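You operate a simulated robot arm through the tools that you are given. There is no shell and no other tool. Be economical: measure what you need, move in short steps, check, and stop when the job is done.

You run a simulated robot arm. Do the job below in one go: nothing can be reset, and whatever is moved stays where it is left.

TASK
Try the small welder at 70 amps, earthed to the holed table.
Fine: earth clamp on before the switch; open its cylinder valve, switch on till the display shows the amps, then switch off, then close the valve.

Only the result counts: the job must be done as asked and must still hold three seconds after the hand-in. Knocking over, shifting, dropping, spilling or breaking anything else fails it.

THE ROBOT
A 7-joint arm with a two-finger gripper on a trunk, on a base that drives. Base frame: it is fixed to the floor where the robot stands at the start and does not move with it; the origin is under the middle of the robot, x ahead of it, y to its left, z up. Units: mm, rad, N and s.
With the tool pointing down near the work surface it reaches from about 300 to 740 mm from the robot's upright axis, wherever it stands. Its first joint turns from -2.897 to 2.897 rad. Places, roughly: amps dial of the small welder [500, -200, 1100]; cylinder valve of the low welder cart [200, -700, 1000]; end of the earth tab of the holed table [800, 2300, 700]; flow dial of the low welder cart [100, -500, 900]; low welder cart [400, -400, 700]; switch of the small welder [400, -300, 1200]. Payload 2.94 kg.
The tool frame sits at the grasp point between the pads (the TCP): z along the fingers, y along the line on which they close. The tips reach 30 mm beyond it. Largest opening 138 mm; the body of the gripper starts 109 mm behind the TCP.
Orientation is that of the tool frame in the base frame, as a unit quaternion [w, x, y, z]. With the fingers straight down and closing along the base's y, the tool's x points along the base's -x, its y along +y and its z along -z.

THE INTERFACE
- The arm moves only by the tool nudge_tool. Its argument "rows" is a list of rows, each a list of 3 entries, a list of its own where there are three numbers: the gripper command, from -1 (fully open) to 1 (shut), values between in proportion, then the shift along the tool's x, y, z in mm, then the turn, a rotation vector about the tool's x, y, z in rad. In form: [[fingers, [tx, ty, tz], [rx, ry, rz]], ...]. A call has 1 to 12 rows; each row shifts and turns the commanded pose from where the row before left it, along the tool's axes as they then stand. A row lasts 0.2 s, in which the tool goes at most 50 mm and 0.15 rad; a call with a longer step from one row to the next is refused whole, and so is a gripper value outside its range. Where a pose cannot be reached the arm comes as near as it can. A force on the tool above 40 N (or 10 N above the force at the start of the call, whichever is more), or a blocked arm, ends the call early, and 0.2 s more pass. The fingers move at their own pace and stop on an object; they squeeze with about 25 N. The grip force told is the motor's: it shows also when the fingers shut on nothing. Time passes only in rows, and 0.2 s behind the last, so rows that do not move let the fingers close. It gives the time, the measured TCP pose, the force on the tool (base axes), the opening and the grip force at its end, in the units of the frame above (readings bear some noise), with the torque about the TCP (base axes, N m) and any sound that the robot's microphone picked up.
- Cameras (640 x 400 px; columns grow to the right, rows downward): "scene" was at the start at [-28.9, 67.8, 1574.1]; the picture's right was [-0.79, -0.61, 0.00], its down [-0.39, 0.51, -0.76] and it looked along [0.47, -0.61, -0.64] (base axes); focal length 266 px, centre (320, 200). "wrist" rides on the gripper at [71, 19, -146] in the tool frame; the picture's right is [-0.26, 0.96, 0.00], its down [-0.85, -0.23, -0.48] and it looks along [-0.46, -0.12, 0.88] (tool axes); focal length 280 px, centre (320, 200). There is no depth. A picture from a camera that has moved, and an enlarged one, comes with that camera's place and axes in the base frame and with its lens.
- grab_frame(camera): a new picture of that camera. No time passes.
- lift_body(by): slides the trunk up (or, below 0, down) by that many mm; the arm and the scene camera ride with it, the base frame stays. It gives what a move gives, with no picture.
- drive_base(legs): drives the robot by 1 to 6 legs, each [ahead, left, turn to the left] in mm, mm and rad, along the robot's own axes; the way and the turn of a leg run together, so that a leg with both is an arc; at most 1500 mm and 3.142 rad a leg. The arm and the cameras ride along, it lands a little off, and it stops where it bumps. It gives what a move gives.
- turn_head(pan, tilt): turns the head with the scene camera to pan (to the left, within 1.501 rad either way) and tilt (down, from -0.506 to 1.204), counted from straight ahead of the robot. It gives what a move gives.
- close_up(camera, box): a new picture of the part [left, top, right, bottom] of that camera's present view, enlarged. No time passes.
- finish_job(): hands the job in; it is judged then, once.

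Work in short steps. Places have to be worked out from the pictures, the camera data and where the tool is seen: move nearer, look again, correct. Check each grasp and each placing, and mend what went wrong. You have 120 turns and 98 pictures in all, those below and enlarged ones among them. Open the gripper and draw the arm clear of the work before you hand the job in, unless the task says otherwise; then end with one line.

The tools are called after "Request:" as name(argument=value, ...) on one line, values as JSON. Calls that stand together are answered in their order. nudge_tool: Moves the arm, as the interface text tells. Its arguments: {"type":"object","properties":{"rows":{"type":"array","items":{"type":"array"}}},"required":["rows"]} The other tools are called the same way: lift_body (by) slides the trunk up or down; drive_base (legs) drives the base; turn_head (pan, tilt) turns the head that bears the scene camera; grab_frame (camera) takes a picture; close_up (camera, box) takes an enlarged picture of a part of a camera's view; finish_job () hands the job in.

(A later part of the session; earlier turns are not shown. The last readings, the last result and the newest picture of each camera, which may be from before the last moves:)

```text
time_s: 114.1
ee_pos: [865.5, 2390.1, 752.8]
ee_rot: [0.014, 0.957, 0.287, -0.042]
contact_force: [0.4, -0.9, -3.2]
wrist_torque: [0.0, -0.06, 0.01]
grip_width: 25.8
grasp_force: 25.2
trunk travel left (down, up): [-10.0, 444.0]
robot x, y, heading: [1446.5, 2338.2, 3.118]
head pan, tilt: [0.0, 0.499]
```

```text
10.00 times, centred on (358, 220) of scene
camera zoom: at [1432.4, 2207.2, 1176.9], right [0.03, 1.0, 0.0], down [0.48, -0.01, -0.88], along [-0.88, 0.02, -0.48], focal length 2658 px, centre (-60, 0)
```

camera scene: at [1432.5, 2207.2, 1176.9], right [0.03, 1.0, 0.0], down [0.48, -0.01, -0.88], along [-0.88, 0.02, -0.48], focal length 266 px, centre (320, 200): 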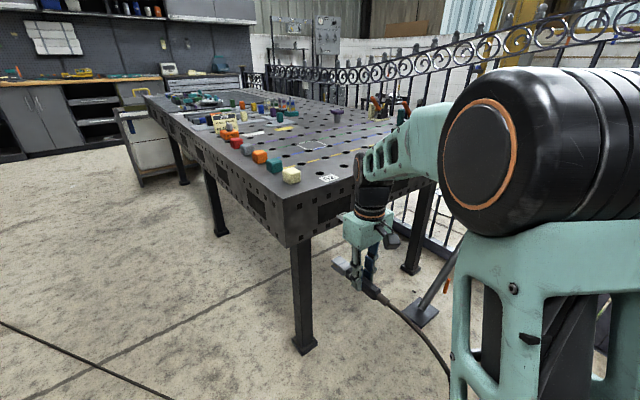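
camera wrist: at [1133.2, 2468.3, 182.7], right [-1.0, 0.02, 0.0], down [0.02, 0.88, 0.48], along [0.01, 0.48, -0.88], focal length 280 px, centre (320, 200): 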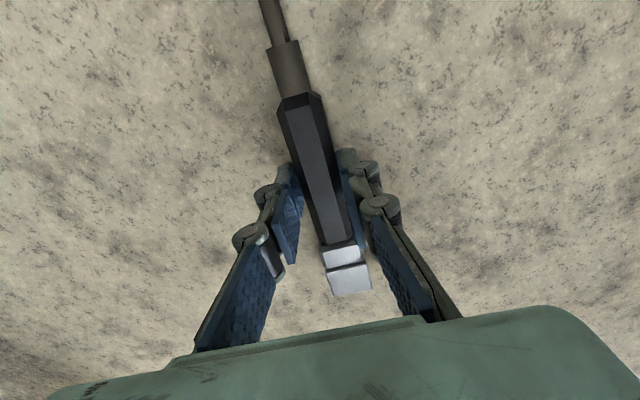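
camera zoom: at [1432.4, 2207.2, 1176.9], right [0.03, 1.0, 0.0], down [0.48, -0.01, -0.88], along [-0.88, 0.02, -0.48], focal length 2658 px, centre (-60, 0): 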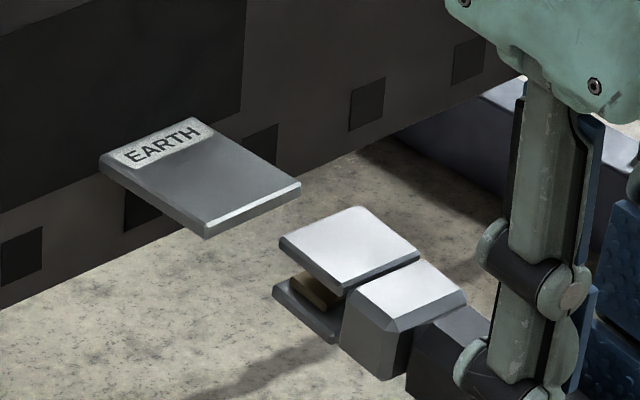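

Aligned now. Advance 24 mm with ~1 mm lower and a tiny yaw trim, then check again.

Request:
nudge_tool(rows=[[1, [-12, 0, 2], [0, 0, -0.02]], [1, [-12, 0, 1.1], [0, 0, 0]], [1, [0, 0, 0], [0, 0, 0]]])

Request:
close_up(camera="scene", box=[326, 200, 390, 240])

```text
time_s: 114.9
ee_pos: [846.1, 2375.2, 752.1]
ee_rot: [0.015, 0.954, 0.296, -0.043]
contact_force: [0.7, -0.1, -3.3]
wrist_torque: [0.02, -0.03, 0.0]
grip_width: 25.7
grasp_force: 24.6
trunk travel left (down, up): [-10.0, 444.0]
robot x, y, heading: [1448.4, 2341.7, 3.119]
head pan, tilt: [0.0, 0.499]
```

```text
10.00 times, centred on (358, 220) of scene
camera zoom: at [1432.4, 2207.2, 1176.9], right [0.03, 1.0, 0.0], down [0.48, -0.01, -0.88], along [-0.88, 0.02, -0.48], focal length 2658 px, centre (-60, 0)
```

zoom: 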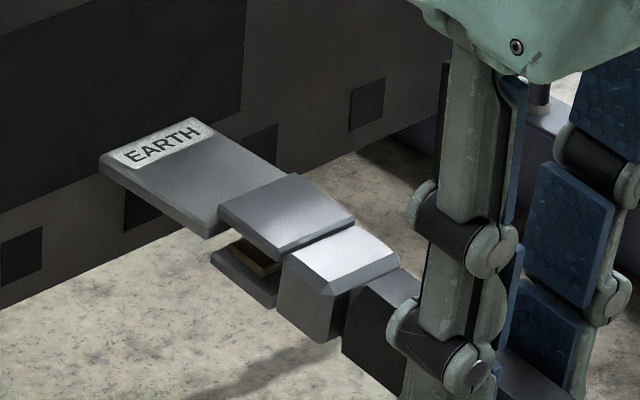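

The jaw is ~3 mm high relative to the gap above the copper pad. Lower 3 mm and start insertion by 10 mm.

Request:
nudge_tool(rows=[[1, [0, 0, 3], [0, 0, 0]], [1, [-6, 0, 0.5], [0, 0, 0]], [1, [-6, 0, 0.5], [0, 0, 0]], [1, [0, 0, 0], [0, 0, 0]]])

Request:
close_up(camera="scene", box=[326, 200, 390, 240])

```text
time_s: 115.9
ee_pos: [836.5, 2369.1, 751.3]
ee_rot: [0.013, 0.954, 0.296, -0.043]
contact_force: [0.7, 1.6, 5.2]
wrist_torque: [-0.39, 0.58, -0.07]
grip_width: 25.8
grasp_force: 25.4
trunk travel left (down, up): [-10.0, 444.0]
robot x, y, heading: [1451.3, 2343.3, 3.118]
head pan, tilt: [0.0, 0.499]
```

```text
10.00 times, centred on (358, 220) of scene
camera zoom: at [1433.4, 2207.4, 1177.0], right [0.03, 1.0, 0.0], down [0.48, -0.01, -0.88], along [-0.88, 0.02, -0.48], focal length 2658 px, centre (-60, 0)
```

zoom: 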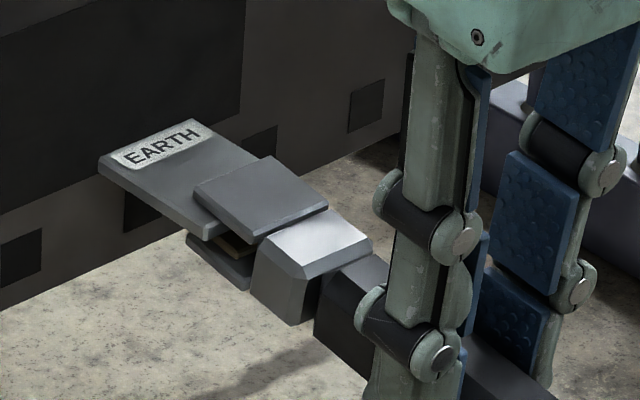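

The upper plate presses on the tab (8 N upward), so I raise 4 mm to centre it, then slide on 10 mm.

Request:
nudge_tool(rows=[[1, [0, 0, -4], [0, 0, 0]], [1, [0, 0, 0], [0, 0, 0]], [1, [-5, 0, 0.45], [0, 0, 0]], [1, [-5, 0, 0.45], [0, 0, 0]], [1, [0, 0, 0], [0, 0, 0]]])

Request:
close_up(camera="scene", box=[326, 200, 390, 240])

```text
time_s: 117.1
ee_pos: [828.7, 2364.6, 752.9]
ee_rot: [0.014, 0.954, 0.296, -0.042]
contact_force: [-0.1, 0.1, -3.8]
wrist_torque: [0.01, 0.02, 0.01]
grip_width: 25.8
grasp_force: 25.4
trunk travel left (down, up): [-10.0, 444.0]
robot x, y, heading: [1448.6, 2341.6, 3.115]
head pan, tilt: [0.0, 0.499]
```

```text
10.00 times, centred on (358, 220) of scene
camera zoom: at [1432.4, 2207.2, 1176.9], right [0.03, 1.0, 0.0], down [0.48, -0.01, -0.88], along [-0.88, 0.02, -0.48], focal length 2658 px, centre (-60, 0)
```

zoom: 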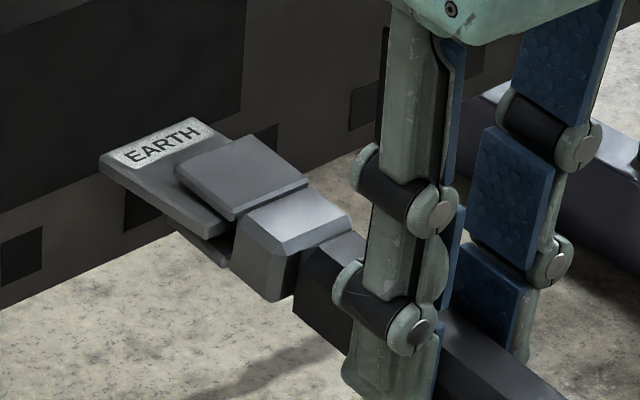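

Sliding freely, tab inside the jaws. Go on 6 mm more to near the throat.

Request:
nudge_tool(rows=[[1, [-3, 0, 0.27], [0, 0, 0]], [1, [-3, 0, 0.27], [0, 0, 0]], [1, [0, 0, 0], [0, 0, 0]]])

```text
time_s: 117.9
ee_pos: [826.0, 2362.8, 753.0]
ee_rot: [0.014, 0.954, 0.296, -0.04]
contact_force: [19.9, 7.2, 0.3]
wrist_torque: [0.15, -0.41, 0.11]
grip_width: 25.8
grasp_force: 25.3
trunk travel left (down, up): [-10.0, 444.0]
robot x, y, heading: [1449.7, 2338.6, 3.12]
head pan, tilt: [0.0, 0.499]
```

Throat contact (21 N). Relax by 3 mm, then check before releasing.

Request:
nudge_tool(rows=[[1, [3, 0, -0.27], [0, 0, 0]], [1, [0, 0, 0], [0, 0, 0]]])

Request:
close_up(camera="scene", box=[326, 200, 390, 240])

```text
time_s: 118.5
ee_pos: [825.8, 2362.7, 752.4]
ee_rot: [0.015, 0.954, 0.296, -0.043]
contact_force: [12.2, 4.7, -6.0]
wrist_torque: [0.1, -0.3, 0.04]
grip_width: 25.5
grasp_force: 25.1
trunk travel left (down, up): [-10.0, 444.0]
robot x, y, heading: [1447.7, 2345.7, 3.118]
head pan, tilt: [0.0, 0.499]
```

```text
10.00 times, centred on (358, 220) of scene
camera zoom: at [1432.8, 2207.5, 1176.9], right [0.02, 1.0, 0.0], down [0.48, -0.01, -0.88], along [-0.88, 0.02, -0.48], focal length 2658 px, centre (-60, 0)
```

zoom: 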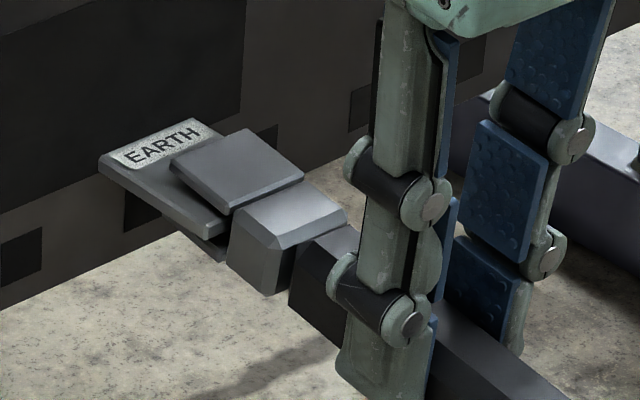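

Relax slightly more, then open just a few mm to see whether it holds.

Request:
nudge_tool(rows=[[1, [1.5, 0, 0], [0, 0, 0]], [0.57, [0, 0, 0], [0, 0, 0]], [0.57, [0, 0, 0], [0, 0, 0]]])

Request:
close_up(camera="scene", box=[326, 200, 406, 250])

```text
time_s: 119.3
ee_pos: [828.1, 2362.8, 753.1]
ee_rot: [0.014, 0.954, 0.296, -0.043]
contact_force: [-0.1, -0.5, -0.1]
wrist_torque: [0.03, 0.04, 0.0]
grip_width: 29.8
grasp_force: 0.1
trunk travel left (down, up): [-10.0, 444.0]
robot x, y, heading: [1444.8, 2339.9, 3.117]
head pan, tilt: [0.0, 0.499]
```

```text
8.00 times, centred on (366, 225) of scene
camera zoom: at [1432.7, 2207.2, 1177.0], right [0.02, 1.0, 0.0], down [0.48, -0.01, -0.88], along [-0.88, 0.02, -0.48], focal length 2126 px, centre (-48, 0)
```

zoom: 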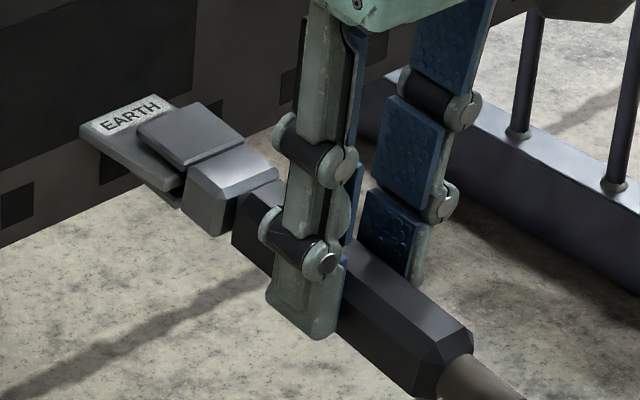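

It holds with no weight on the gripper. Open further and wait to be sure.

Request:
nudge_tool(rows=[[0.4, [0, 0, 0], [0, 0, 0]], [0.2, [0, 0, 0], [0, 0, 0]], [0.2, [0, 0, 0], [0, 0, 0]], [0.2, [0, 0, 0], [0, 0, 0]]])

Request:
nudge_tool(rows=[[0.1, [0, 0, -30], [0, 0, 0]], [0.1, [0, 0, -40], [0, 0, 0]], [0.1, [0, 0, -50], [0, 0, 0]], [0.1, [20, 0, -40], [0, 0.09, 0]], [0.1, [40, 0, 0], [0, 0, 0]]])

Request:
grab_frame(camera="scene")

```text
time_s: 120.3
ee_pos: [827.3, 2363.4, 752.5]
ee_rot: [0.014, 0.954, 0.296, -0.042]
contact_force: [0.2, 0.1, -0.7]
wrist_torque: [-0.01, 0.01, 0.0]
grip_width: 55.3
grasp_force: 0.0
trunk travel left (down, up): [-10.0, 444.0]
robot x, y, heading: [1447.2, 2342.5, 3.116]
head pan, tilt: [0.0, 0.499]
```

```text
time_s: 121.5
ee_pos: [890.1, 2403.8, 911.2]
ee_rot: [0.0, 0.955, 0.297, 0.001]
contact_force: [-1.4, 0.7, -0.5]
wrist_torque: [0.07, -0.06, 0.02]
grip_width: 62.1
grasp_force: 0.0
trunk travel left (down, up): [-10.0, 444.0]
robot x, y, heading: [1449.1, 2343.3, 3.123]
head pan, tilt: [0.0, 0.499]
```

```text
18 pictures are left
camera scene: at [1432.4, 2207.0, 1176.9], right [0.02, 1.0, 0.0], down [0.48, -0.01, -0.88], along [-0.88, 0.02, -0.48], focal length 266 px, centre (320, 200)
```

scene: 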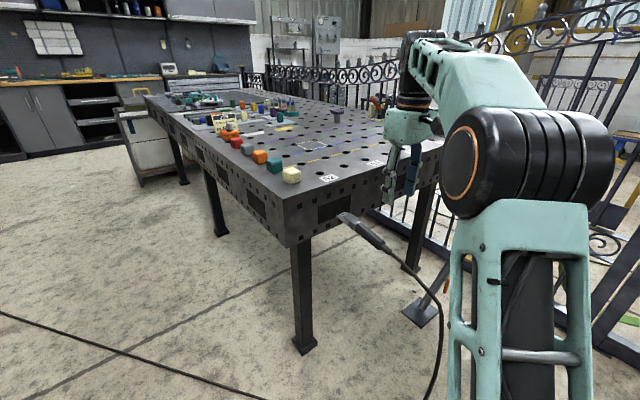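

The clamp stays on the tab by itself. I raise the trunk and drive back to the cart, ending square in front of it near the cylinder valve side.

Request:
lift_body(by=330)

Request:
drive_base(legs=[[79, 845, 0], [1080, 876, 0], [0, 0, 2.26], [0, -640, 0]])

Request:
turn_head(pan=-0.1, tilt=0.6)

Request:
grab_frame(camera="scene")

```text
time_s: 124.8
ee_pos: [890.1, 2403.9, 1241.3]
ee_rot: [0.001, 0.955, 0.296, 0.0]
contact_force: [0.1, -0.9, -0.2]
wrist_torque: [0.01, -0.01, 0.01]
grip_width: 62.1
grasp_force: 0.0
trunk travel left (down, up): [-340.0, 114.0]
robot x, y, heading: [1447.0, 2338.2, 3.122]
head pan, tilt: [0.0, 0.499]
```

```text
time_s: 151.5
ee_pos: [41.8, -224.7, 1241.3]
ee_rot: [0.0, 0.137, 0.991, 0.001]
contact_force: [-0.6, 0.2, -0.5]
wrist_torque: [-0.01, -0.01, 0.04]
grip_width: 62.1
grasp_force: 0.0
trunk travel left (down, up): [-340.0, 114.0]
robot x, y, heading: [-265.9, 246.5, -0.906]
head pan, tilt: [0.0, 0.499]
```

```text
time_s: 152.2
ee_pos: [43.1, -224.2, 1241.9]
ee_rot: [-0.001, 0.138, 0.99, 0.0]
contact_force: [0.0, 0.7, -0.9]
wrist_torque: [0.03, 0.01, 0.0]
grip_width: 62.0
grasp_force: 0.1
trunk travel left (down, up): [-340.0, 114.0]
robot x, y, heading: [-264.4, 241.7, -0.901]
head pan, tilt: [-0.099, 0.6]
```

```text
17 pictures are left
camera scene: at [-162.1, 317.8, 1497.9], right [-0.84, -0.54, 0.0], down [-0.3, 0.48, -0.83], along [0.44, -0.7, -0.56], focal length 266 px, centre (320, 200)
```

scene: 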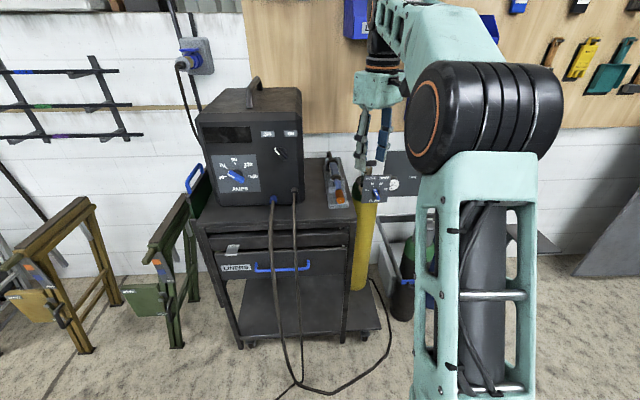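

Back at the cart; zoom on the valve and labels.

Request:
close_up(camera="scene", box=[336, 155, 416, 205])

Request:
close_up(camera="scene", box=[200, 110, 304, 175])

```text
8.00 times, centred on (376, 180) of scene
camera zoom: at [-162.1, 317.8, 1497.9], right [-0.84, -0.54, 0.0], down [-0.3, 0.48, -0.83], along [0.44, -0.7, -0.56], focal length 2126 px, centre (-128, 360)
```

zoom: 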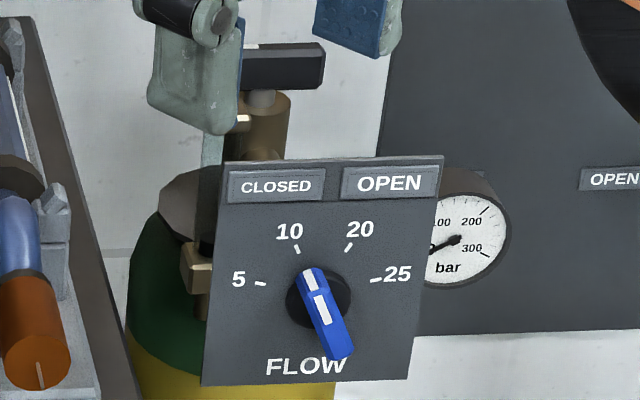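

```text
6.15 times, centred on (252, 142) of scene
camera zoom: at [-162.1, 317.8, 1497.9], right [-0.84, -0.54, 0.0], down [-0.3, 0.48, -0.83], along [0.44, -0.7, -0.56], focal length 1636 px, centre (738, 554)
```

zoom: 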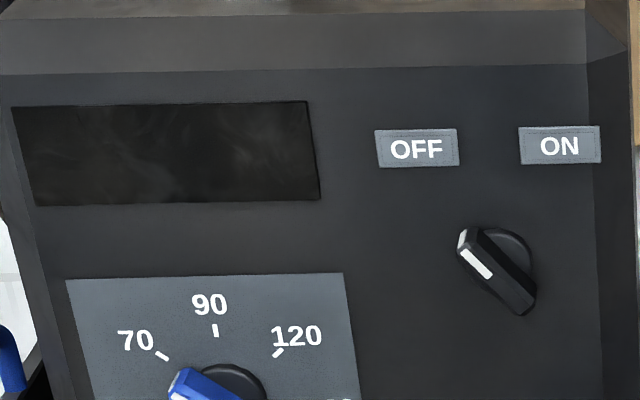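

Valve lever is on a vertical stem above the FLOW plate (CLOSED left, OPEN right). I shift the arm right, drive 300 mm closer and look from above with the wrist camera.

Request:
nudge_tool(rows=[[0.1, [20, -28, 0], [0, 0, 0.14]], [0.1, [23, -25, 0], [0, 0, 0.14]], [0.1, [26, -22, 0], [0, 0, 0.14]], [0.1, [29, -19, 0], [0, 0, 0.14]], [0.1, [0, 0, 0], [0, 0, 0.06]]])

Request:
drive_base(legs=[[300, 0, 0]])

Request:
grab_frame(camera="wrist")

```text
time_s: 153.4
ee_pos: [-85.5, -259.8, 1239.7]
ee_rot: [-0.001, 0.434, 0.901, 0.001]
contact_force: [0.0, -0.1, -0.1]
wrist_torque: [-0.01, -0.03, -0.03]
grip_width: 62.1
grasp_force: 0.0
trunk travel left (down, up): [-340.0, 114.0]
robot x, y, heading: [-264.8, 242.6, -0.906]
head pan, tilt: [-0.099, 0.6]
```

```text
time_s: 155.4
ee_pos: [97.8, -493.2, 1239.9]
ee_rot: [0.0, 0.433, 0.901, 0.002]
contact_force: [-1.1, 0.1, 0.9]
wrist_torque: [-0.04, 0.0, 0.02]
grip_width: 62.1
grasp_force: 0.0
trunk travel left (down, up): [-340.0, 114.0]
robot x, y, heading: [-82.4, 12.7, -0.907]
head pan, tilt: [-0.099, 0.6]
```

```text
14 pictures are left
camera wrist: at [69.8, -425.6, 1385.2], right [0.92, 0.4, 0.0], down [0.35, -0.81, 0.47], along [0.19, -0.44, -0.88], focal length 280 px, centre (320, 200)
```

wrist: 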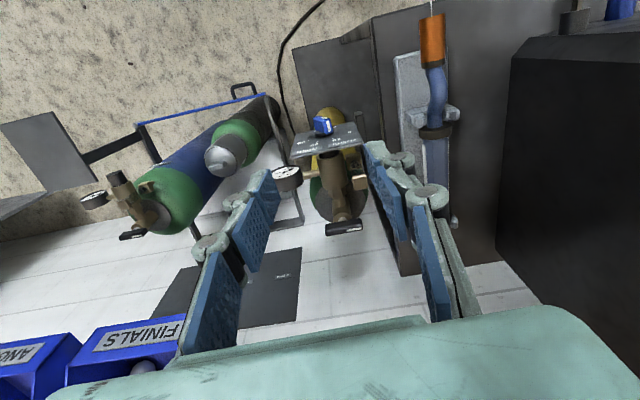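

Request:
close_up(camera="wrist", box=[280, 100, 400, 260])

```text
2.50 times, centred on (340, 180) of wrist
camera zoom: at [69.8, -425.6, 1385.2], right [0.92, 0.4, 0.0], down [0.35, -0.81, 0.47], along [0.19, -0.44, -0.88], focal length 701 px, centre (270, 250)
```

zoom: 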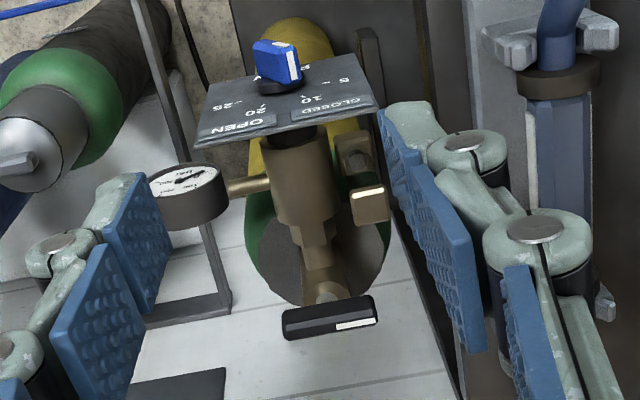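

Lever bar lies lateral with its white pointer to the left (CLOSED); axis vertical at about (216,-664), z≈980. I move over it and turn the tool so the fingers close front-to-back.

Request:
nudge_tool(rows=[[0.1, [-42, -3, 0], [0, 0, 0]], [0.1, [-41, -3, 0], [0, 0, 0]], [0.1, [-41, -3, 0], [0, 0, 0]], [0.1, [-41, -3, 0], [0, 0, 0]], [0.1, [-41, 0, 0], [0, 0, 0]]])

Request:
nudge_tool(rows=[[0.1, [0, 0, 0], [0, 0, 0.14]], [0.1, [0, 0, 0], [0, 0, 0.14]], [0.1, [0, 0, 0], [0, 0, 0.14]], [0.1, [0, 0, 0], [0, 0, 0.14]], [0.1, [0, 0, 0], [0, 0, 0.14]], [0.1, [0, 0, 0], [0, 0, 0.14]], [0.1, [0, 0, 0], [0, 0, 0.14]], [0.1, [0, 0, 0], [0, 0, 0.14]], [0.1, [0, 0, 0], [0, 0, 0.14]], [0.1, [0, 0, 40], [0, 0, 0.14]], [0.1, [0, 0, 40], [0, 0, 0.14]], [0.1, [0, 0, 40], [0, 0, 0]]])

Request:
grab_frame(camera="wrist")

```text
time_s: 156.7
ee_pos: [151.2, -570.6, 1232.2]
ee_rot: [-0.001, 0.434, 0.901, 0.001]
contact_force: [0.0, 0.0, -0.7]
wrist_torque: [0.0, -0.02, -0.02]
grip_width: 62.2
grasp_force: 0.2
out of reach, approached as far as the arm can: row 3, 4, 5
trunk travel left (down, up): [-340.0, 114.0]
robot x, y, heading: [-83.4, 12.0, -0.909]
head pan, tilt: [-0.099, 0.6]
```

```text
time_s: 159.2
ee_pos: [149.9, -572.2, 1109.0]
ee_rot: [0.0, 0.939, 0.344, 0.0]
contact_force: [0.7, 0.9, 0.7]
wrist_torque: [0.02, -0.04, -0.01]
grip_width: 61.9
grasp_force: 0.1
trunk travel left (down, up): [-340.0, 114.0]
robot x, y, heading: [-85.2, 11.0, -0.908]
head pan, tilt: [-0.099, 0.6]
```

```text
12 pictures are left
camera wrist: at [217.8, -540.6, 1253.6], right [0.42, -0.91, 0.0], down [-0.8, -0.37, 0.48], along [-0.43, -0.2, -0.88], focal length 280 px, centre (320, 200)
```

wrist: 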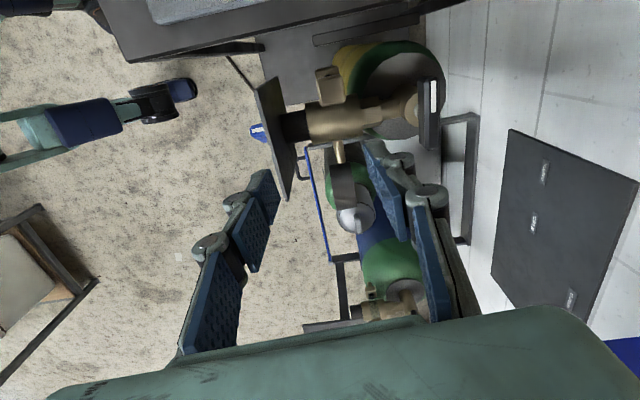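

The lever axis is confirmed at about (213,-660). Reach is marginal when the arm is high, so I raise the trunk and lower the arm relative to it, then go forward.

Request:
lift_body(by=110)

Request:
nudge_tool(rows=[[0.1, [0, 0, 45], [0, 0, 0]], [0.1, [0, 0, 45], [0, 0, 0]], [0.1, [0, 0, 45], [0, 0, 0]], [0.1, [0, 0, 25], [0, 0, 0]], [0.1, [-3, 36, 0], [0, 0, 0]], [0.1, [-3, 36, 0], [0, 0, 0]], [0.1, [-3, 36, 0], [0, 0, 0]]])

```text
time_s: 160.7
ee_pos: [150.5, -571.9, 1218.1]
ee_rot: [-0.002, 0.939, 0.344, 0.001]
contact_force: [-0.4, -0.1, -0.1]
wrist_torque: [0.01, 0.01, 0.03]
grip_width: 61.8
grasp_force: 0.1
trunk travel left (down, up): [-450.0, 4.0]
robot x, y, heading: [-83.8, 13.5, -0.902]
head pan, tilt: [-0.099, 0.6]
```

```text
time_s: 162.3
ee_pos: [213.4, -657.0, 1056.4]
ee_rot: [-0.001, 0.939, 0.344, 0.001]
contact_force: [-0.6, 0.0, 0.1]
wrist_torque: [0.04, 0.02, -0.04]
grip_width: 62.0
grasp_force: 0.1
trunk travel left (down, up): [-450.0, 4.0]
robot x, y, heading: [-82.8, 8.2, -0.9]
head pan, tilt: [-0.099, 0.6]
```

Reached. Check the lever between the fingers.

Request:
grab_frame(camera="wrist")

```text
11 pictures are left
camera wrist: at [281.0, -627.9, 1200.6], right [0.42, -0.91, 0.0], down [-0.8, -0.37, 0.47], along [-0.43, -0.2, -0.88], focal length 280 px, centre (320, 200)
```

wrist: 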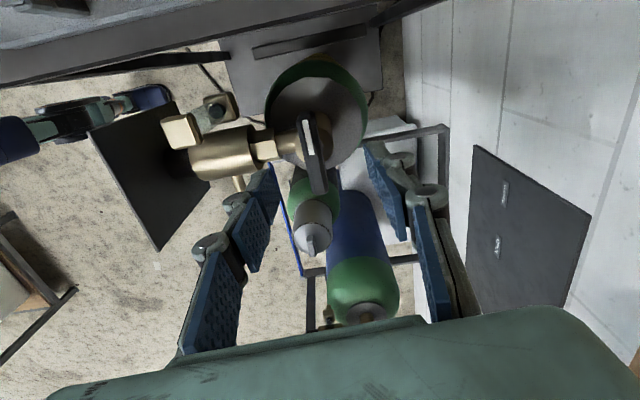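

The lever is centred between the fingers (within 4 mm). Descend 56 mm and close.

Request:
nudge_tool(rows=[[0.1, [-2, -3, 20], [0, 0, 0]], [0.1, [0, 0, 20], [0, 0, 0]], [0.1, [0, 0, 16], [0, 0, 0]], [1, [0, 0, 0], [0, 0, 0]], [1, [0, 0, 0], [0, 0, 0]], [1, [0, 0, 0], [0, 0, 0]]])

```text
time_s: 163.7
ee_pos: [209.5, -656.2, 1000.9]
ee_rot: [-0.003, 0.939, 0.344, 0.001]
contact_force: [-8.9, 10.8, -4.3]
wrist_torque: [0.23, 0.22, 0.06]
grip_width: 12.8
grasp_force: 39.1
trunk travel left (down, up): [-450.0, 4.0]
robot x, y, heading: [-82.3, 13.8, -0.908]
head pan, tilt: [-0.099, 0.6]
```

Gripped (12.8 mm). Ease 3 mm sideways and turn counter-clockwise ~0.4 rad, watching the torque.

Request:
nudge_tool(rows=[[1, [0, -3, 0], [0, 0, 0]], [1, [0, 0, 0], [0, 0, -0.13]], [1, [0, 0, 0], [0, 0, -0.13]], [1, [0, 0, 0], [0, 0, -0.13]]])

```text
time_s: 164.7
ee_pos: [210.7, -656.9, 1001.1]
ee_rot: [-0.002, 0.853, 0.521, 0.001]
contact_force: [0.9, 3.9, -13.5]
wrist_torque: [-0.72, 0.35, 0.01]
grip_width: 12.8
grasp_force: 39.4
trunk travel left (down, up): [-450.0, 4.0]
robot x, y, heading: [-84.0, 14.3, -0.905]
head pan, tilt: [-0.099, 0.6]
```

It turns with little torque. Check visually.

Request:
close_up(camera="wrist", box=[80, 60, 400, 260])

```text
2.00 times, centred on (240, 160) of wrist
camera zoom: at [260.4, -602.0, 1146.2], right [0.74, -0.67, 0.0], down [-0.59, -0.65, 0.47], along [-0.32, -0.35, -0.88], focal length 561 px, centre (480, 280)
```

zoom: 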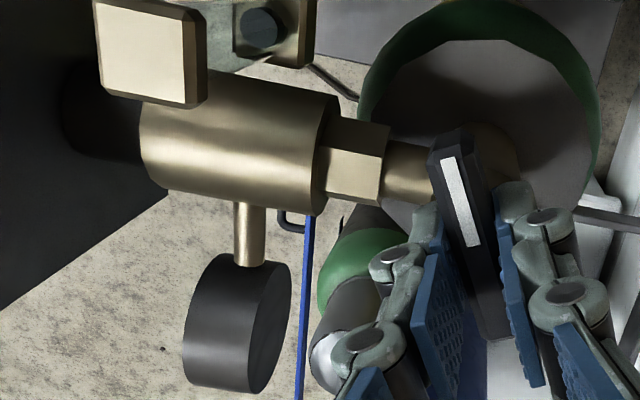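

The lever follows. Continue counter-clockwise.

Request:
nudge_tool(rows=[[1, [0, 0, 0], [0, 0, -0.14]], [1, [0, 0, 0], [0, 0, -0.14]], [1, [0, 0, 0], [0, 0, -0.14]], [1, [0, 0, 0], [0, 0, -0.14]], [1, [0, 0, 0], [0, 0, -0.14]], [1, [0, 0, 0], [0, 0, -0.14]], [1, [0, 0, 0], [0, 0, -0.14]], [1, [0, 0, 0], [0, 0, -0.14]]])

```text
time_s: 166.5
ee_pos: [213.5, -655.4, 1001.9]
ee_rot: [0.001, 0.446, 0.895, 0.002]
contact_force: [20.1, 0.9, -12.8]
wrist_torque: [0.07, -0.41, -0.06]
grip_width: 13.0
grasp_force: 39.4
trunk travel left (down, up): [-450.0, 4.0]
robot x, y, heading: [-82.5, 17.7, -0.91]
head pan, tilt: [-0.099, 0.6]
```

No stop yet at the front; ease sideways and continue toward OPEN (right).

Request:
nudge_tool(rows=[[1, [-2.4, 3.2, 0], [0, 0, 0]], [1, [0, 0, 0], [0, 0, -0.13]], [1, [0, 0, 0], [0, 0, -0.13]], [1, [0, 0, 0], [0, 0, -0.13]], [1, [0, 0, 0], [0, 0, -0.13]]])

Request:
close_up(camera="scene", box=[380, 230, 540, 330])

```text
time_s: 167.7
ee_pos: [213.7, -657.1, 1001.7]
ee_rot: [-0.002, 0.202, 0.979, 0.003]
contact_force: [9.4, 13.8, -13.1]
wrist_torque: [0.36, -0.13, -0.05]
grip_width: 12.8
grasp_force: 38.7
trunk travel left (down, up): [-450.0, 4.0]
robot x, y, heading: [-81.0, 11.9, -0.909]
head pan, tilt: [-0.099, 0.6]
```

```text
4.00 times, centred on (460, 280) of scene
camera zoom: at [24.1, 83.9, 1607.6], right [-0.84, -0.54, 0.0], down [-0.3, 0.48, -0.82], along [0.44, -0.7, -0.57], focal length 1063 px, centre (-240, -120)
```

zoom: 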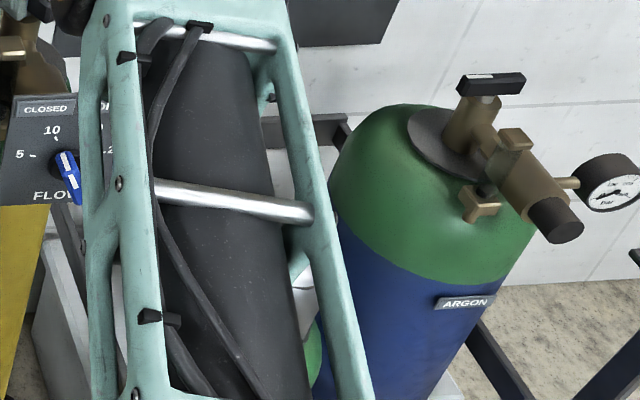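

Still no stop; continue to full "right" (OPEN).

Request:
nudge_tool(rows=[[1, [0, 2, 0], [0, 0, -0.13]], [1, [0, 0, 0], [0, 0, -0.13]], [1, [0, 0, 0], [0, 0, -0.13]], [1, [0, 0, 0], [0, 0, -0.13]], [1, [0, 0, 0], [0, 0, -0.13]], [1, [0, 0, 0], [0, 0, -0.13]], [1, [0, 0, 0], [0, 0, -0.13]], [1, [0, 0, 0], [0, 0, -0.13]]])

```text
time_s: 169.5
ee_pos: [212.7, -653.6, 1001.6]
ee_rot: [-0.001, -0.311, 0.95, 0.003]
contact_force: [0.8, 17.7, -14.2]
wrist_torque: [0.25, 0.26, -0.33]
grip_width: 12.6
grasp_force: 39.3
trunk travel left (down, up): [-450.0, 4.0]
robot x, y, heading: [-82.9, 16.4, -0.903]
head pan, tilt: [-0.099, 0.6]
```

Pointer now right. Test for an end stop with a little more turn.

Request:
nudge_tool(rows=[[1, [0, 2, 0], [0, 0, -0.1]], [1, [0, 0, 0], [0, 0, -0.1]]])

```text
time_s: 170.1
ee_pos: [212.7, -654.8, 1003.4]
ee_rot: [0.0, -0.404, 0.915, 0.0]
contact_force: [1.7, 9.5, -12.5]
wrist_torque: [0.29, -0.12, -1.39]
grip_width: 17.3
grasp_force: 43.0
trunk travel left (down, up): [-450.0, 4.0]
robot x, y, heading: [-79.9, 10.7, -0.904]
head pan, tilt: [-0.099, 0.6]
```

End stop reached (fingers spread, torque up): valve fully open at the right. Relax, release and lift clear.

Request:
nudge_tool(rows=[[1, [0, 0, 0], [0, 0, 0.14]], [0.6, [0, 0, 0], [0, 0, 0]], [0.1, [0, 0, 0], [0, 0, 0]], [0.1, [0, 0, 0], [0, 0, 0]], [0.1, [0, 0, -30], [0, 0, 0]], [0.1, [0, 0, -40], [0, 0, 0]], [0.1, [0, 0, -40], [0, 0, 0]], [0.1, [0, 0, -40], [0, 0, 0]]])

Request:
close_up(camera="wrist", box=[200, 20, 440, 170])

```text
time_s: 171.9
ee_pos: [204.9, -645.6, 1140.7]
ee_rot: [0.001, -0.34, 0.94, 0.001]
contact_force: [0.2, -0.6, -0.3]
wrist_torque: [0.04, 0.0, -0.03]
grip_width: 62.2
grasp_force: 0.1
out of reach, approached as far as the arm can: row 8
trunk travel left (down, up): [-450.0, 4.0]
robot x, y, heading: [-81.6, 11.6, -0.905]
head pan, tilt: [-0.099, 0.6]
```

```text
2.67 times, centred on (320, 95) of wrist
camera zoom: at [139.1, -676.2, 1286.1], right [-0.41, 0.91, 0.0], down [0.8, 0.36, 0.48], along [0.43, 0.2, -0.88], focal length 748 px, centre (320, 480)
```

zoom: 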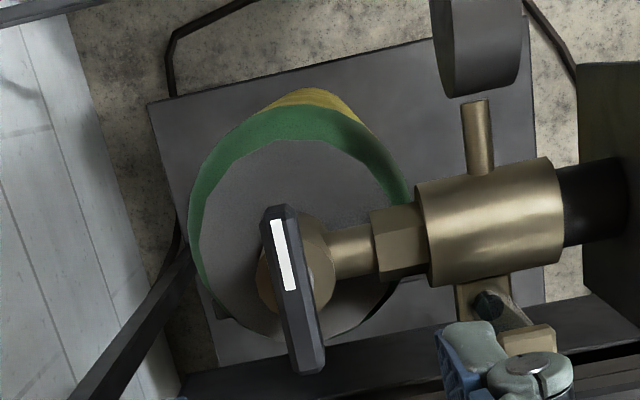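

Valve lever now points to OPEN (right). Drive back and left to stand in front of the switch.

Request:
drive_base(legs=[[-320, 0, 0], [0, 250, 0]])

Request:
nudge_tool(rows=[[0.1, [0, 0, 0], [0, 0, 0.145]], [0.1, [0, 0, 0], [0, 0, 0.145]], [0.1, [0, 0, 0], [0, 0, 0.145]], [0.1, [0, 0, 0], [0, 0, 0.145]], [0.1, [0, 0, 0], [0, 0, 0.145]], [0.1, [0, 0, 0], [0, 0, 0.145]], [0.1, [0, 0, 0], [0, 0, 0.145]], [0.1, [0, 0, 0], [0, 0, 0.145]], [0.1, [0, 0, 0], [0, 0, 0.145]], [0.1, [0, 0, 0], [0, 0, 0.145]], [0.1, [0, 0, 0], [0, 0, 0.145]]])

Request:
nudge_tool(rows=[[0.1, [0, 0, 0], [0, -0.143, 0]], [0.1, [0, 0, 0], [0, -0.143, 0]], [0.1, [0, 0, 0], [0, -0.143, 0]], [0.1, [0, 0, 0], [0, -0.143, 0]], [0.1, [0, 0, 0], [0, -0.143, 0]], [0.1, [0, 0, 0], [0, -0.143, 0]], [0.1, [0, 0, 0], [0, -0.143, 0]], [0.1, [0, 0, 0], [0, -0.143, 0]], [0.1, [0, 0, 0], [0, -0.143, 0]], [0.1, [0, 0, 0], [0, -0.143, 0]], [0.1, [0, 0, 0], [0, -0.14, 0]]])

```text
time_s: 176.4
ee_pos: [204.5, -240.2, 1142.7]
ee_rot: [0.0, -0.341, 0.94, -0.001]
contact_force: [0.3, 0.0, 0.1]
wrist_torque: [0.01, 0.02, 0.01]
grip_width: 62.2
grasp_force: 0.2
trunk travel left (down, up): [-450.0, 4.0]
robot x, y, heading: [-86.9, 418.3, -0.905]
head pan, tilt: [-0.099, 0.6]
```

```text
time_s: 178.8
ee_pos: [203.5, -238.9, 1141.9]
ee_rot: [0.001, 0.436, 0.9, 0.001]
contact_force: [-0.9, 0.0, 0.4]
wrist_torque: [-0.03, 0.01, 0.0]
grip_width: 62.2
grasp_force: 0.1
trunk travel left (down, up): [-450.0, 4.0]
robot x, y, heading: [-85.8, 415.8, -0.906]
head pan, tilt: [-0.099, 0.6]
```

```text
time_s: 181.2
ee_pos: [204.1, -240.4, 1140.4]
ee_rot: [0.638, 0.308, 0.636, -0.307]
contact_force: [1.3, 0.1, 0.0]
wrist_torque: [-0.02, -0.02, 0.0]
grip_width: 62.4
grasp_force: 0.0
trunk travel left (down, up): [-450.0, 4.0]
robot x, y, heading: [-83.2, 416.6, -0.908]
head pan, tilt: [-0.099, 0.6]
```

Position in front of the switch (356,-285,1150) and roll the tool to match its pointer (~-37°).

Request:
nudge_tool(rows=[[0.1, [-5, 46, 0], [0, 0, 0]], [0.1, [-4, 46, 0], [0, 0, 0]], [0.1, [0, 0, 10], [0, 0, -0.131]], [0.1, [0, 0, 10], [0, 0, -0.131]], [0.1, [0, 0, 10], [0, 0, -0.131]], [0.1, [0, 0, 10], [0, 0, -0.131]], [0.1, [0, 0, 0], [0, 0, -0.131]], [0.1, [0, 0, 0], [0, 0, 0]]])

Request:
grab_frame(camera="wrist")

```text
time_s: 183.0
ee_pos: [301.5, -214.1, 1151.7]
ee_rot: [0.502, 0.087, 0.702, -0.497]
contact_force: [-0.2, -0.8, -0.5]
wrist_torque: [-0.02, 0.01, 0.01]
grip_width: 62.2
grasp_force: 0.1
trunk travel left (down, up): [-450.0, 4.0]
robot x, y, heading: [-85.4, 418.3, -0.899]
head pan, tilt: [-0.099, 0.6]
```

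```text
7 pictures are left
camera wrist: at [188.7, -116.4, 1083.0], right [0.72, 0.57, -0.38], down [-0.03, 0.58, 0.81], along [0.69, -0.58, 0.44], focal length 280 px, centre (320, 200)
```

wrist: 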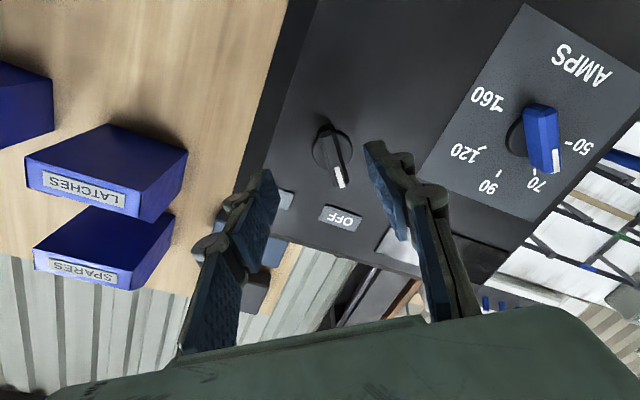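

Small correction (6 mm up, 8 mm sideways, slight roll), advance 54 mm, and close on the switch.

Request:
nudge_tool(rows=[[0.1, [-6, 8, 0], [0, 0, -0.065]], [0.1, [0, 0, 20], [0, 0, 0]], [0.1, [0, 0, 20], [0, 0, 0]], [0.1, [0, 0, 14], [0, 0, 0]], [1, [0, 0, 0], [0, 0, 0]], [1, [0, 0, 0], [0, 0, 0]], [1, [0, 0, 0], [0, 0, 0]]])

```text
time_s: 184.6
ee_pos: [341.3, -250.4, 1148.9]
ee_rot: [0.488, 0.064, 0.705, -0.51]
contact_force: [2.3, -2.8, -1.6]
wrist_torque: [0.13, -0.86, -0.44]
grip_width: 13.4
grasp_force: 40.0
trunk travel left (down, up): [-450.0, 4.0]
robot x, y, heading: [-85.4, 415.0, -0.904]
head pan, tilt: [-0.099, 0.6]
```

Gripped. Turn clockwise toward ON.

Request:
nudge_tool(rows=[[1, [0, 0, 0], [0, 0, 0.14]], [1, [0, 0, 0], [0, 0, 0.14]], [1, [0, 0, 0], [0, 0, 0.14]], [1, [0, 0, 0], [0, 0, 0.14]], [1, [0, 0, 0], [0, 0, 0.14]], [1, [0, 0, 0], [0, 0, 0.14]], [1, [0, 0, 0], [0, 0, 0.14]]])

```text
time_s: 186.2
ee_pos: [342.9, -250.8, 1148.9]
ee_rot: [0.67, 0.389, 0.592, -0.221]
contact_force: [2.8, -1.1, -4.9]
wrist_torque: [-0.27, -0.19, -1.0]
grip_width: 13.4
grasp_force: 39.9
trunk travel left (down, up): [-450.0, 4.0]
robot x, y, heading: [-82.2, 422.1, -0.902]
head pan, tilt: [-0.099, 0.6]
```

Request:
nudge_tool(rows=[[1, [0, 0, 0], [0, 0, 0.13]], [1, [0, 0, 0], [0, 0, 0.13]], [1, [0, 0, 0], [0, 0, 0.1]]])

Request:
grab_frame(camera="wrist")

```text
time_s: 187.0
ee_pos: [343.2, -249.6, 1148.0]
ee_rot: [0.699, 0.488, 0.513, -0.096]
contact_force: [0.9, 3.6, -6.9]
wrist_torque: [-0.16, -0.11, -0.9]
grip_width: 13.2
grasp_force: 40.1
trunk travel left (down, up): [-450.0, 4.0]
robot x, y, heading: [-84.1, 416.3, -0.904]
head pan, tilt: [-0.099, 0.6]
```

```text
6 pictures are left
camera wrist: at [297.7, -99.2, 1102.8], right [0.5, 0.39, 0.78], down [-0.83, -0.05, 0.56], along [0.26, -0.92, 0.3], focal length 280 px, centre (320, 200)
```

wrist: 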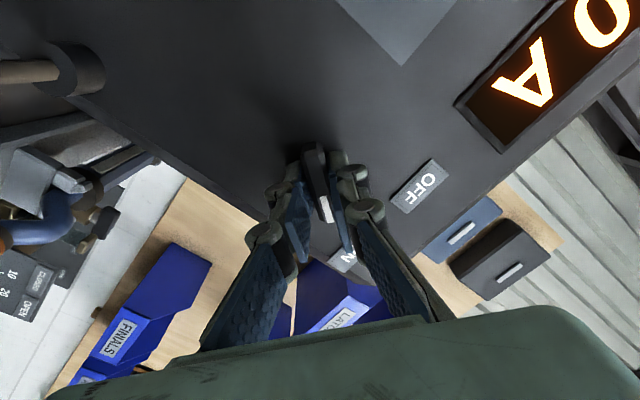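

The display lit up with "…0 A". Read it fully with the scene camera.

Request:
close_up(camera="scene", box=[270, 130, 382, 200])

```text
5.71 times, centred on (326, 165) of scene
camera zoom: at [18.9, 489.2, 1607.8], right [-0.84, -0.54, 0.0], down [-0.3, 0.48, -0.82], along [0.44, -0.69, -0.57], focal length 1519 px, centre (286, 400)
```

zoom: 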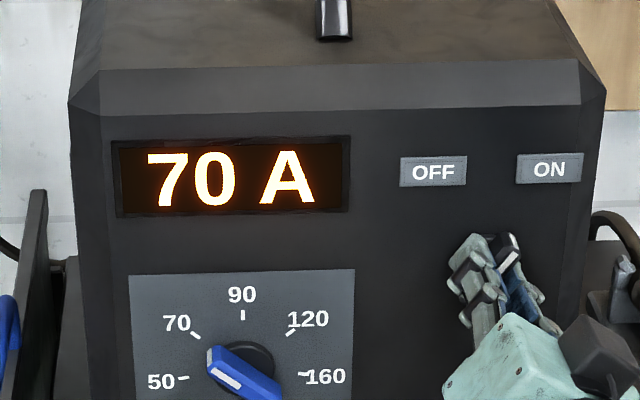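

Display shows 70 A. Turn the switch back to OFF.

Request:
nudge_tool(rows=[[1, [0, 0, 0], [0, 0, -0.135]], [1, [0, 0, 0], [0, 0, -0.135]], [1, [0, 0, 0], [0, 0, -0.135]], [1, [0, 0, 0], [0, 0, -0.135]], [1, [0, 0, 0], [0, 0, -0.135]], [1, [0, 0, 0], [0, 0, -0.135]], [1, [0, 0, 0], [0, 0, -0.135]], [1, [0, 0, 0], [0, 0, -0.135]], [1, [0, 0, 0], [0, 0, -0.135]], [1, [0, 0, 0], [0, 0, -0.135]]])

Request:
close_up(camera="scene", box=[270, 130, 382, 200])

```text
time_s: 189.2
ee_pos: [343.5, -250.8, 1149.9]
ee_rot: [0.485, 0.06, 0.706, -0.513]
contact_force: [-1.5, 5.3, -9.8]
wrist_torque: [1.04, -0.67, -1.0]
grip_width: 13.4
grasp_force: 39.8
trunk travel left (down, up): [-450.0, 4.0]
robot x, y, heading: [-86.8, 420.8, -0.903]
head pan, tilt: [-0.099, 0.6]
```

```text
5.71 times, centred on (326, 165) of scene
camera zoom: at [18.5, 489.1, 1607.8], right [-0.84, -0.54, 0.0], down [-0.3, 0.48, -0.82], along [0.44, -0.69, -0.57], focal length 1519 px, centre (286, 400)
```

zoom: 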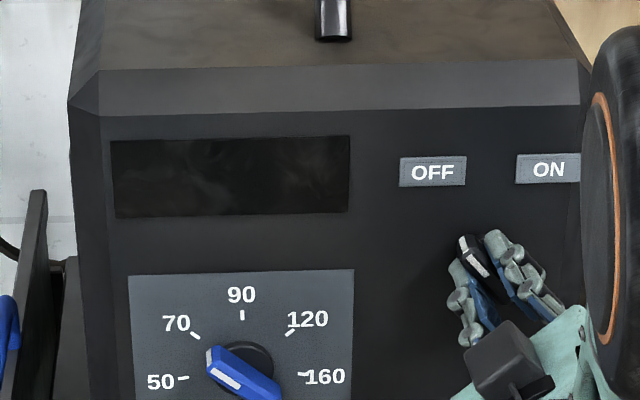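

Switch is off, display dark. Release, back away, and turn the tool down again.

Request:
nudge_tool(rows=[[0.5, [0, 0, 0], [0, 0, 0]], [0.1, [0, 0, 0], [0, 0, 0]], [0.1, [0, 0, -30], [0, 0, 0]], [0.1, [0, 0, -40], [0, 0, 0]], [0.1, [0, 0, -40], [0, 0, 0.14]], [0.1, [0, 0, 0], [0, 0, 0.14]], [0.1, [0, 0, 0], [0, 0, 0.14]], [0.1, [0, 0, 0], [0, 0, 0.14]], [0.1, [0, 0, 0], [0, 0, 0.16]]])

```text
refused: row 9 steps farther than a row can; nothing moved
```

Fix the last row.

Request:
nudge_tool(rows=[[0.5, [0, 0, 0], [0, 0, 0]], [0.1, [0, 0, 0], [0, 0, 0]], [0.1, [0, 0, -30], [0, 0, 0]], [0.1, [0, 0, -40], [0, 0, 0]], [0.1, [0, 0, -40], [0, 0, 0.145]], [0.1, [0, 0, 0], [0, 0, 0.145]], [0.1, [0, 0, 0], [0, 0, 0.145]], [0.1, [0, 0, 0], [0, 0, 0.145]], [0.1, [0, 0, 0], [0, 0, 0.145]]])

Request:
nudge_tool(rows=[[0.1, [0, 0, 0], [0, 0.143, 0]], [0.1, [0, 0, 0], [0, 0.143, 0]], [0.1, [0, 0, 0], [0, 0.143, 0]], [0.1, [0, 0, 0], [0, 0.143, 0]], [0.1, [0, 0, 0], [0, 0.143, 0]], [0.1, [0, 0, 0], [0, 0.143, 0]], [0.1, [0, 0, 0], [0, 0.143, 0]], [0.1, [0, 0, 0], [0, 0.143, 0]], [0.1, [0, 0, 0], [0, 0.143, 0]], [0.1, [0, 0, 0], [0, 0.143, 0]], [0.1, [0, 0, 0], [0, 0.14, 0]]])

```text
time_s: 191.2
ee_pos: [273.5, -163.3, 1150.4]
ee_rot: [0.636, 0.307, 0.637, -0.307]
contact_force: [-0.1, 0.2, 0.2]
wrist_torque: [-0.01, 0.02, -0.01]
grip_width: 61.9
grasp_force: 0.0
trunk travel left (down, up): [-450.0, 4.0]
robot x, y, heading: [-85.0, 417.2, -0.905]
head pan, tilt: [-0.099, 0.6]
```

```text
time_s: 193.6
ee_pos: [275.0, -163.8, 1150.2]
ee_rot: [-0.002, 0.434, 0.901, -0.001]
contact_force: [0.4, -0.4, 0.6]
wrist_torque: [0.01, 0.02, 0.03]
grip_width: 62.2
grasp_force: 0.1
trunk travel left (down, up): [-450.0, 4.0]
robot x, y, heading: [-87.5, 414.8, -0.903]
head pan, tilt: [-0.099, 0.6]
```

Shift the arm right, yaw the tool by -1.57, then drive back to the valve position.

Request:
nudge_tool(rows=[[0.1, [0, -40, 0], [0, 0, 0]], [0.1, [0, -40, 0], [0, 0, 0]], [0.1, [0, -40, 0], [0, 0, 0]], [0.1, [0, 0, 0], [0, 0, -0.143]], [0.1, [0, 0, 0], [0, 0, -0.143]], [0.1, [0, 0, 0], [0, 0, -0.143]], [0.1, [0, 0, 0], [0, 0, -0.143]], [0.1, [0, 0, 0], [0, 0, -0.143]], [0.1, [0, 0, 0], [0, 0, -0.143]], [0.1, [0, 0, 0], [0, 0, -0.143]], [0.1, [0, 0, 0], [0, 0, -0.143]], [0.1, [0, 0, 0], [0, 0, -0.143]]])

Request:
nudge_tool(rows=[[0.1, [0, 0, 0], [0, 0, -0.143]], [0.1, [0, 0, 0], [0, 0, -0.14]]])

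Request:
drive_base(legs=[[0, -246, 0], [315, 0, 0]])

```text
time_s: 196.2
ee_pos: [180.7, -237.5, 1150.8]
ee_rot: [-0.001, -0.193, 0.981, -0.001]
contact_force: [0.0, 0.7, 0.3]
wrist_torque: [-0.02, 0.0, 0.02]
grip_width: 62.0
grasp_force: 0.1
trunk travel left (down, up): [-450.0, 4.0]
robot x, y, heading: [-86.0, 417.1, -0.903]
head pan, tilt: [-0.099, 0.6]
```

```text
time_s: 196.8
ee_pos: [179.7, -237.5, 1152.4]
ee_rot: [-0.002, -0.33, 0.944, 0.0]
contact_force: [-0.3, 0.4, 1.1]
wrist_torque: [-0.01, -0.02, -0.02]
grip_width: 61.9
grasp_force: 0.0
trunk travel left (down, up): [-450.0, 4.0]
robot x, y, heading: [-86.7, 415.8, -0.904]
head pan, tilt: [-0.099, 0.6]
```

```text
time_s: 201.2
ee_pos: [189.5, -638.7, 1151.5]
ee_rot: [-0.002, -0.329, 0.944, 0.0]
contact_force: [-0.3, 1.0, -0.2]
wrist_torque: [0.03, 0.04, 0.02]
grip_width: 62.3
grasp_force: 0.0
trunk travel left (down, up): [-450.0, 4.0]
robot x, y, heading: [-76.5, 14.2, -0.906]
head pan, tilt: [-0.099, 0.6]
```

Lower to 1056 mm, shift onto the lever axis (213,-656) and check.

Request:
nudge_tool(rows=[[0.1, [0, 0, 48], [0, 0, 0]], [0.1, [0, 0, 47], [0, 0, 0]], [0.1, [-8, -28, 0], [0, 0, 0]], [0.1, [0, 0, 0], [0, 0, 0]]])

Request:
grab_frame(camera="wrist")

```text
time_s: 202.2
ee_pos: [211.4, -653.9, 1055.3]
ee_rot: [-0.001, -0.328, 0.945, -0.001]
contact_force: [-0.5, -0.3, 1.0]
wrist_torque: [-0.03, 0.03, 0.01]
grip_width: 62.0
grasp_force: 0.0
trunk travel left (down, up): [-450.0, 4.0]
robot x, y, heading: [-73.0, 18.5, -0.903]
head pan, tilt: [-0.099, 0.6]
```

```text
3 pictures are left
camera wrist: at [144.8, -682.2, 1201.0], right [-0.39, 0.92, 0.0], down [0.81, 0.35, 0.47], along [0.43, 0.18, -0.88], focal length 280 px, centre (320, 200)
```

wrist: 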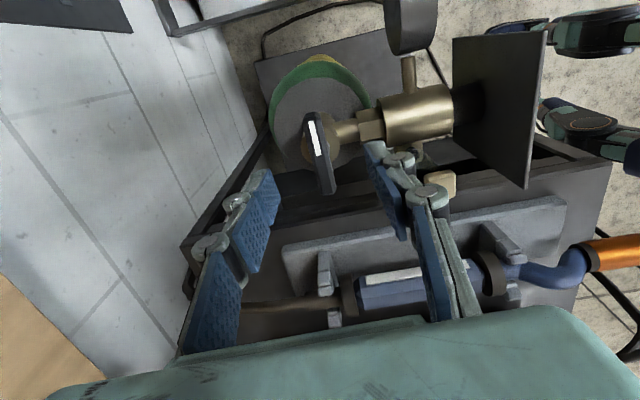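

Centred. Descend 54 mm and close on the lever.

Request:
nudge_tool(rows=[[0.1, [0, 0, 20], [0, 0, 0]], [0.1, [0, 0, 20], [0, 0, 0]], [0.1, [0, 0, 14], [0, 0, 0]], [1, [0, 0, 0], [0, 0, 0]], [1, [0, 0, 0], [0, 0, 0]], [1, [0, 0, 0], [0, 0, 0]]])

Request:
nudge_tool(rows=[[1, [0, 0, 0], [0, 0, 0.13]], [1, [0, 0, 0], [0, 0, 0.13]], [1, [0, 0, 0], [0, 0, 0.13]], [1, [0, 0, 0], [0, 0, 0.13]], [1, [0, 0, 0], [0, 0, 0.13]], [1, [0, 0, 0], [0, 0, 0.13]]])

```text
time_s: 203.6
ee_pos: [210.5, -656.9, 1001.2]
ee_rot: [-0.002, -0.328, 0.945, 0.001]
contact_force: [-2.5, 5.3, -1.8]
wrist_torque: [0.11, 0.13, -0.85]
grip_width: 13.0
grasp_force: 39.7
trunk travel left (down, up): [-450.0, 4.0]
robot x, y, heading: [-71.6, 14.8, -0.909]
head pan, tilt: [-0.099, 0.6]
```

```text
time_s: 205.0
ee_pos: [211.0, -655.2, 1001.9]
ee_rot: [-0.003, 0.057, 0.998, 0.001]
contact_force: [-9.8, 17.9, -15.4]
wrist_torque: [0.34, -0.6, 0.03]
grip_width: 12.8
grasp_force: 39.3
trunk travel left (down, up): [-450.0, 4.0]
robot x, y, heading: [-71.0, 15.1, -0.902]
head pan, tilt: [-0.099, 0.6]
```

Turning well; ease sideways 2 mm and continue clockwise.

Request:
nudge_tool(rows=[[1, [1, 2, 0], [0, 0, 0.13]], [1, [0, 0, 0], [0, 0, 0.13]], [1, [0, 0, 0], [0, 0, 0.13]], [1, [0, 0, 0], [0, 0, 0.13]], [1, [0, 0, 0], [0, 0, 0.13]], [1, [0, 0, 0], [0, 0, 0.13]], [1, [0, 0, 0], [0, 0, 0.13]], [1, [0, 0, 0], [0, 0, 0.13]]])

Request:
nudge_tool(rows=[[1, [0, 0, 0], [0, 0, 0.13]], [1, [0, 0, 0], [0, 0, 0.13]], [1, [0, 0, 0], [0, 0, 0.13]], [1, [0, 0, 0], [0, 0, 0.13]], [1, [0, 0, 0], [0, 0, 0.13]], [1, [0, 0, 0], [0, 0, 0.13]], [1, [0, 0, 0], [0, 0, 0.13]], [1, [0, 0, 0], [0, 0, 0.13]]])

```text
time_s: 206.8
ee_pos: [211.6, -653.8, 1000.8]
ee_rot: [-0.003, 0.546, 0.838, -0.001]
contact_force: [-4.7, 12.4, -15.7]
wrist_torque: [0.86, 0.36, -0.03]
grip_width: 12.9
grasp_force: 39.0
trunk travel left (down, up): [-450.0, 4.0]
robot x, y, heading: [-74.2, 14.4, -0.906]
head pan, tilt: [-0.099, 0.6]
```

```text
time_s: 208.6
ee_pos: [211.4, -655.1, 1002.7]
ee_rot: [0.0, 0.89, 0.455, -0.001]
contact_force: [-7.0, 9.5, -12.2]
wrist_torque: [0.18, 0.19, 0.0]
grip_width: 13.1
grasp_force: 40.0
trunk travel left (down, up): [-450.0, 4.0]
robot x, y, heading: [-74.1, 16.3, -0.905]
head pan, tilt: [-0.099, 0.6]
```

About 0.25 rad remains; continue to the closed stop.

Request:
nudge_tool(rows=[[1, [0, 0, 0], [0, 0, 0.12]], [1, [0, 0, 0], [0, 0, 0.12]], [1, [0, 0, 0], [0, 0, 0.08]]])

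```text
time_s: 209.4
ee_pos: [211.5, -655.1, 1002.6]
ee_rot: [0.001, 0.952, 0.307, -0.001]
contact_force: [-8.4, 8.6, -10.2]
wrist_torque: [0.34, 0.05, 0.05]
grip_width: 12.9
grasp_force: 39.2
trunk travel left (down, up): [-450.0, 4.0]
robot x, y, heading: [-76.6, 17.6, -0.904]
head pan, tilt: [-0.099, 0.6]
```

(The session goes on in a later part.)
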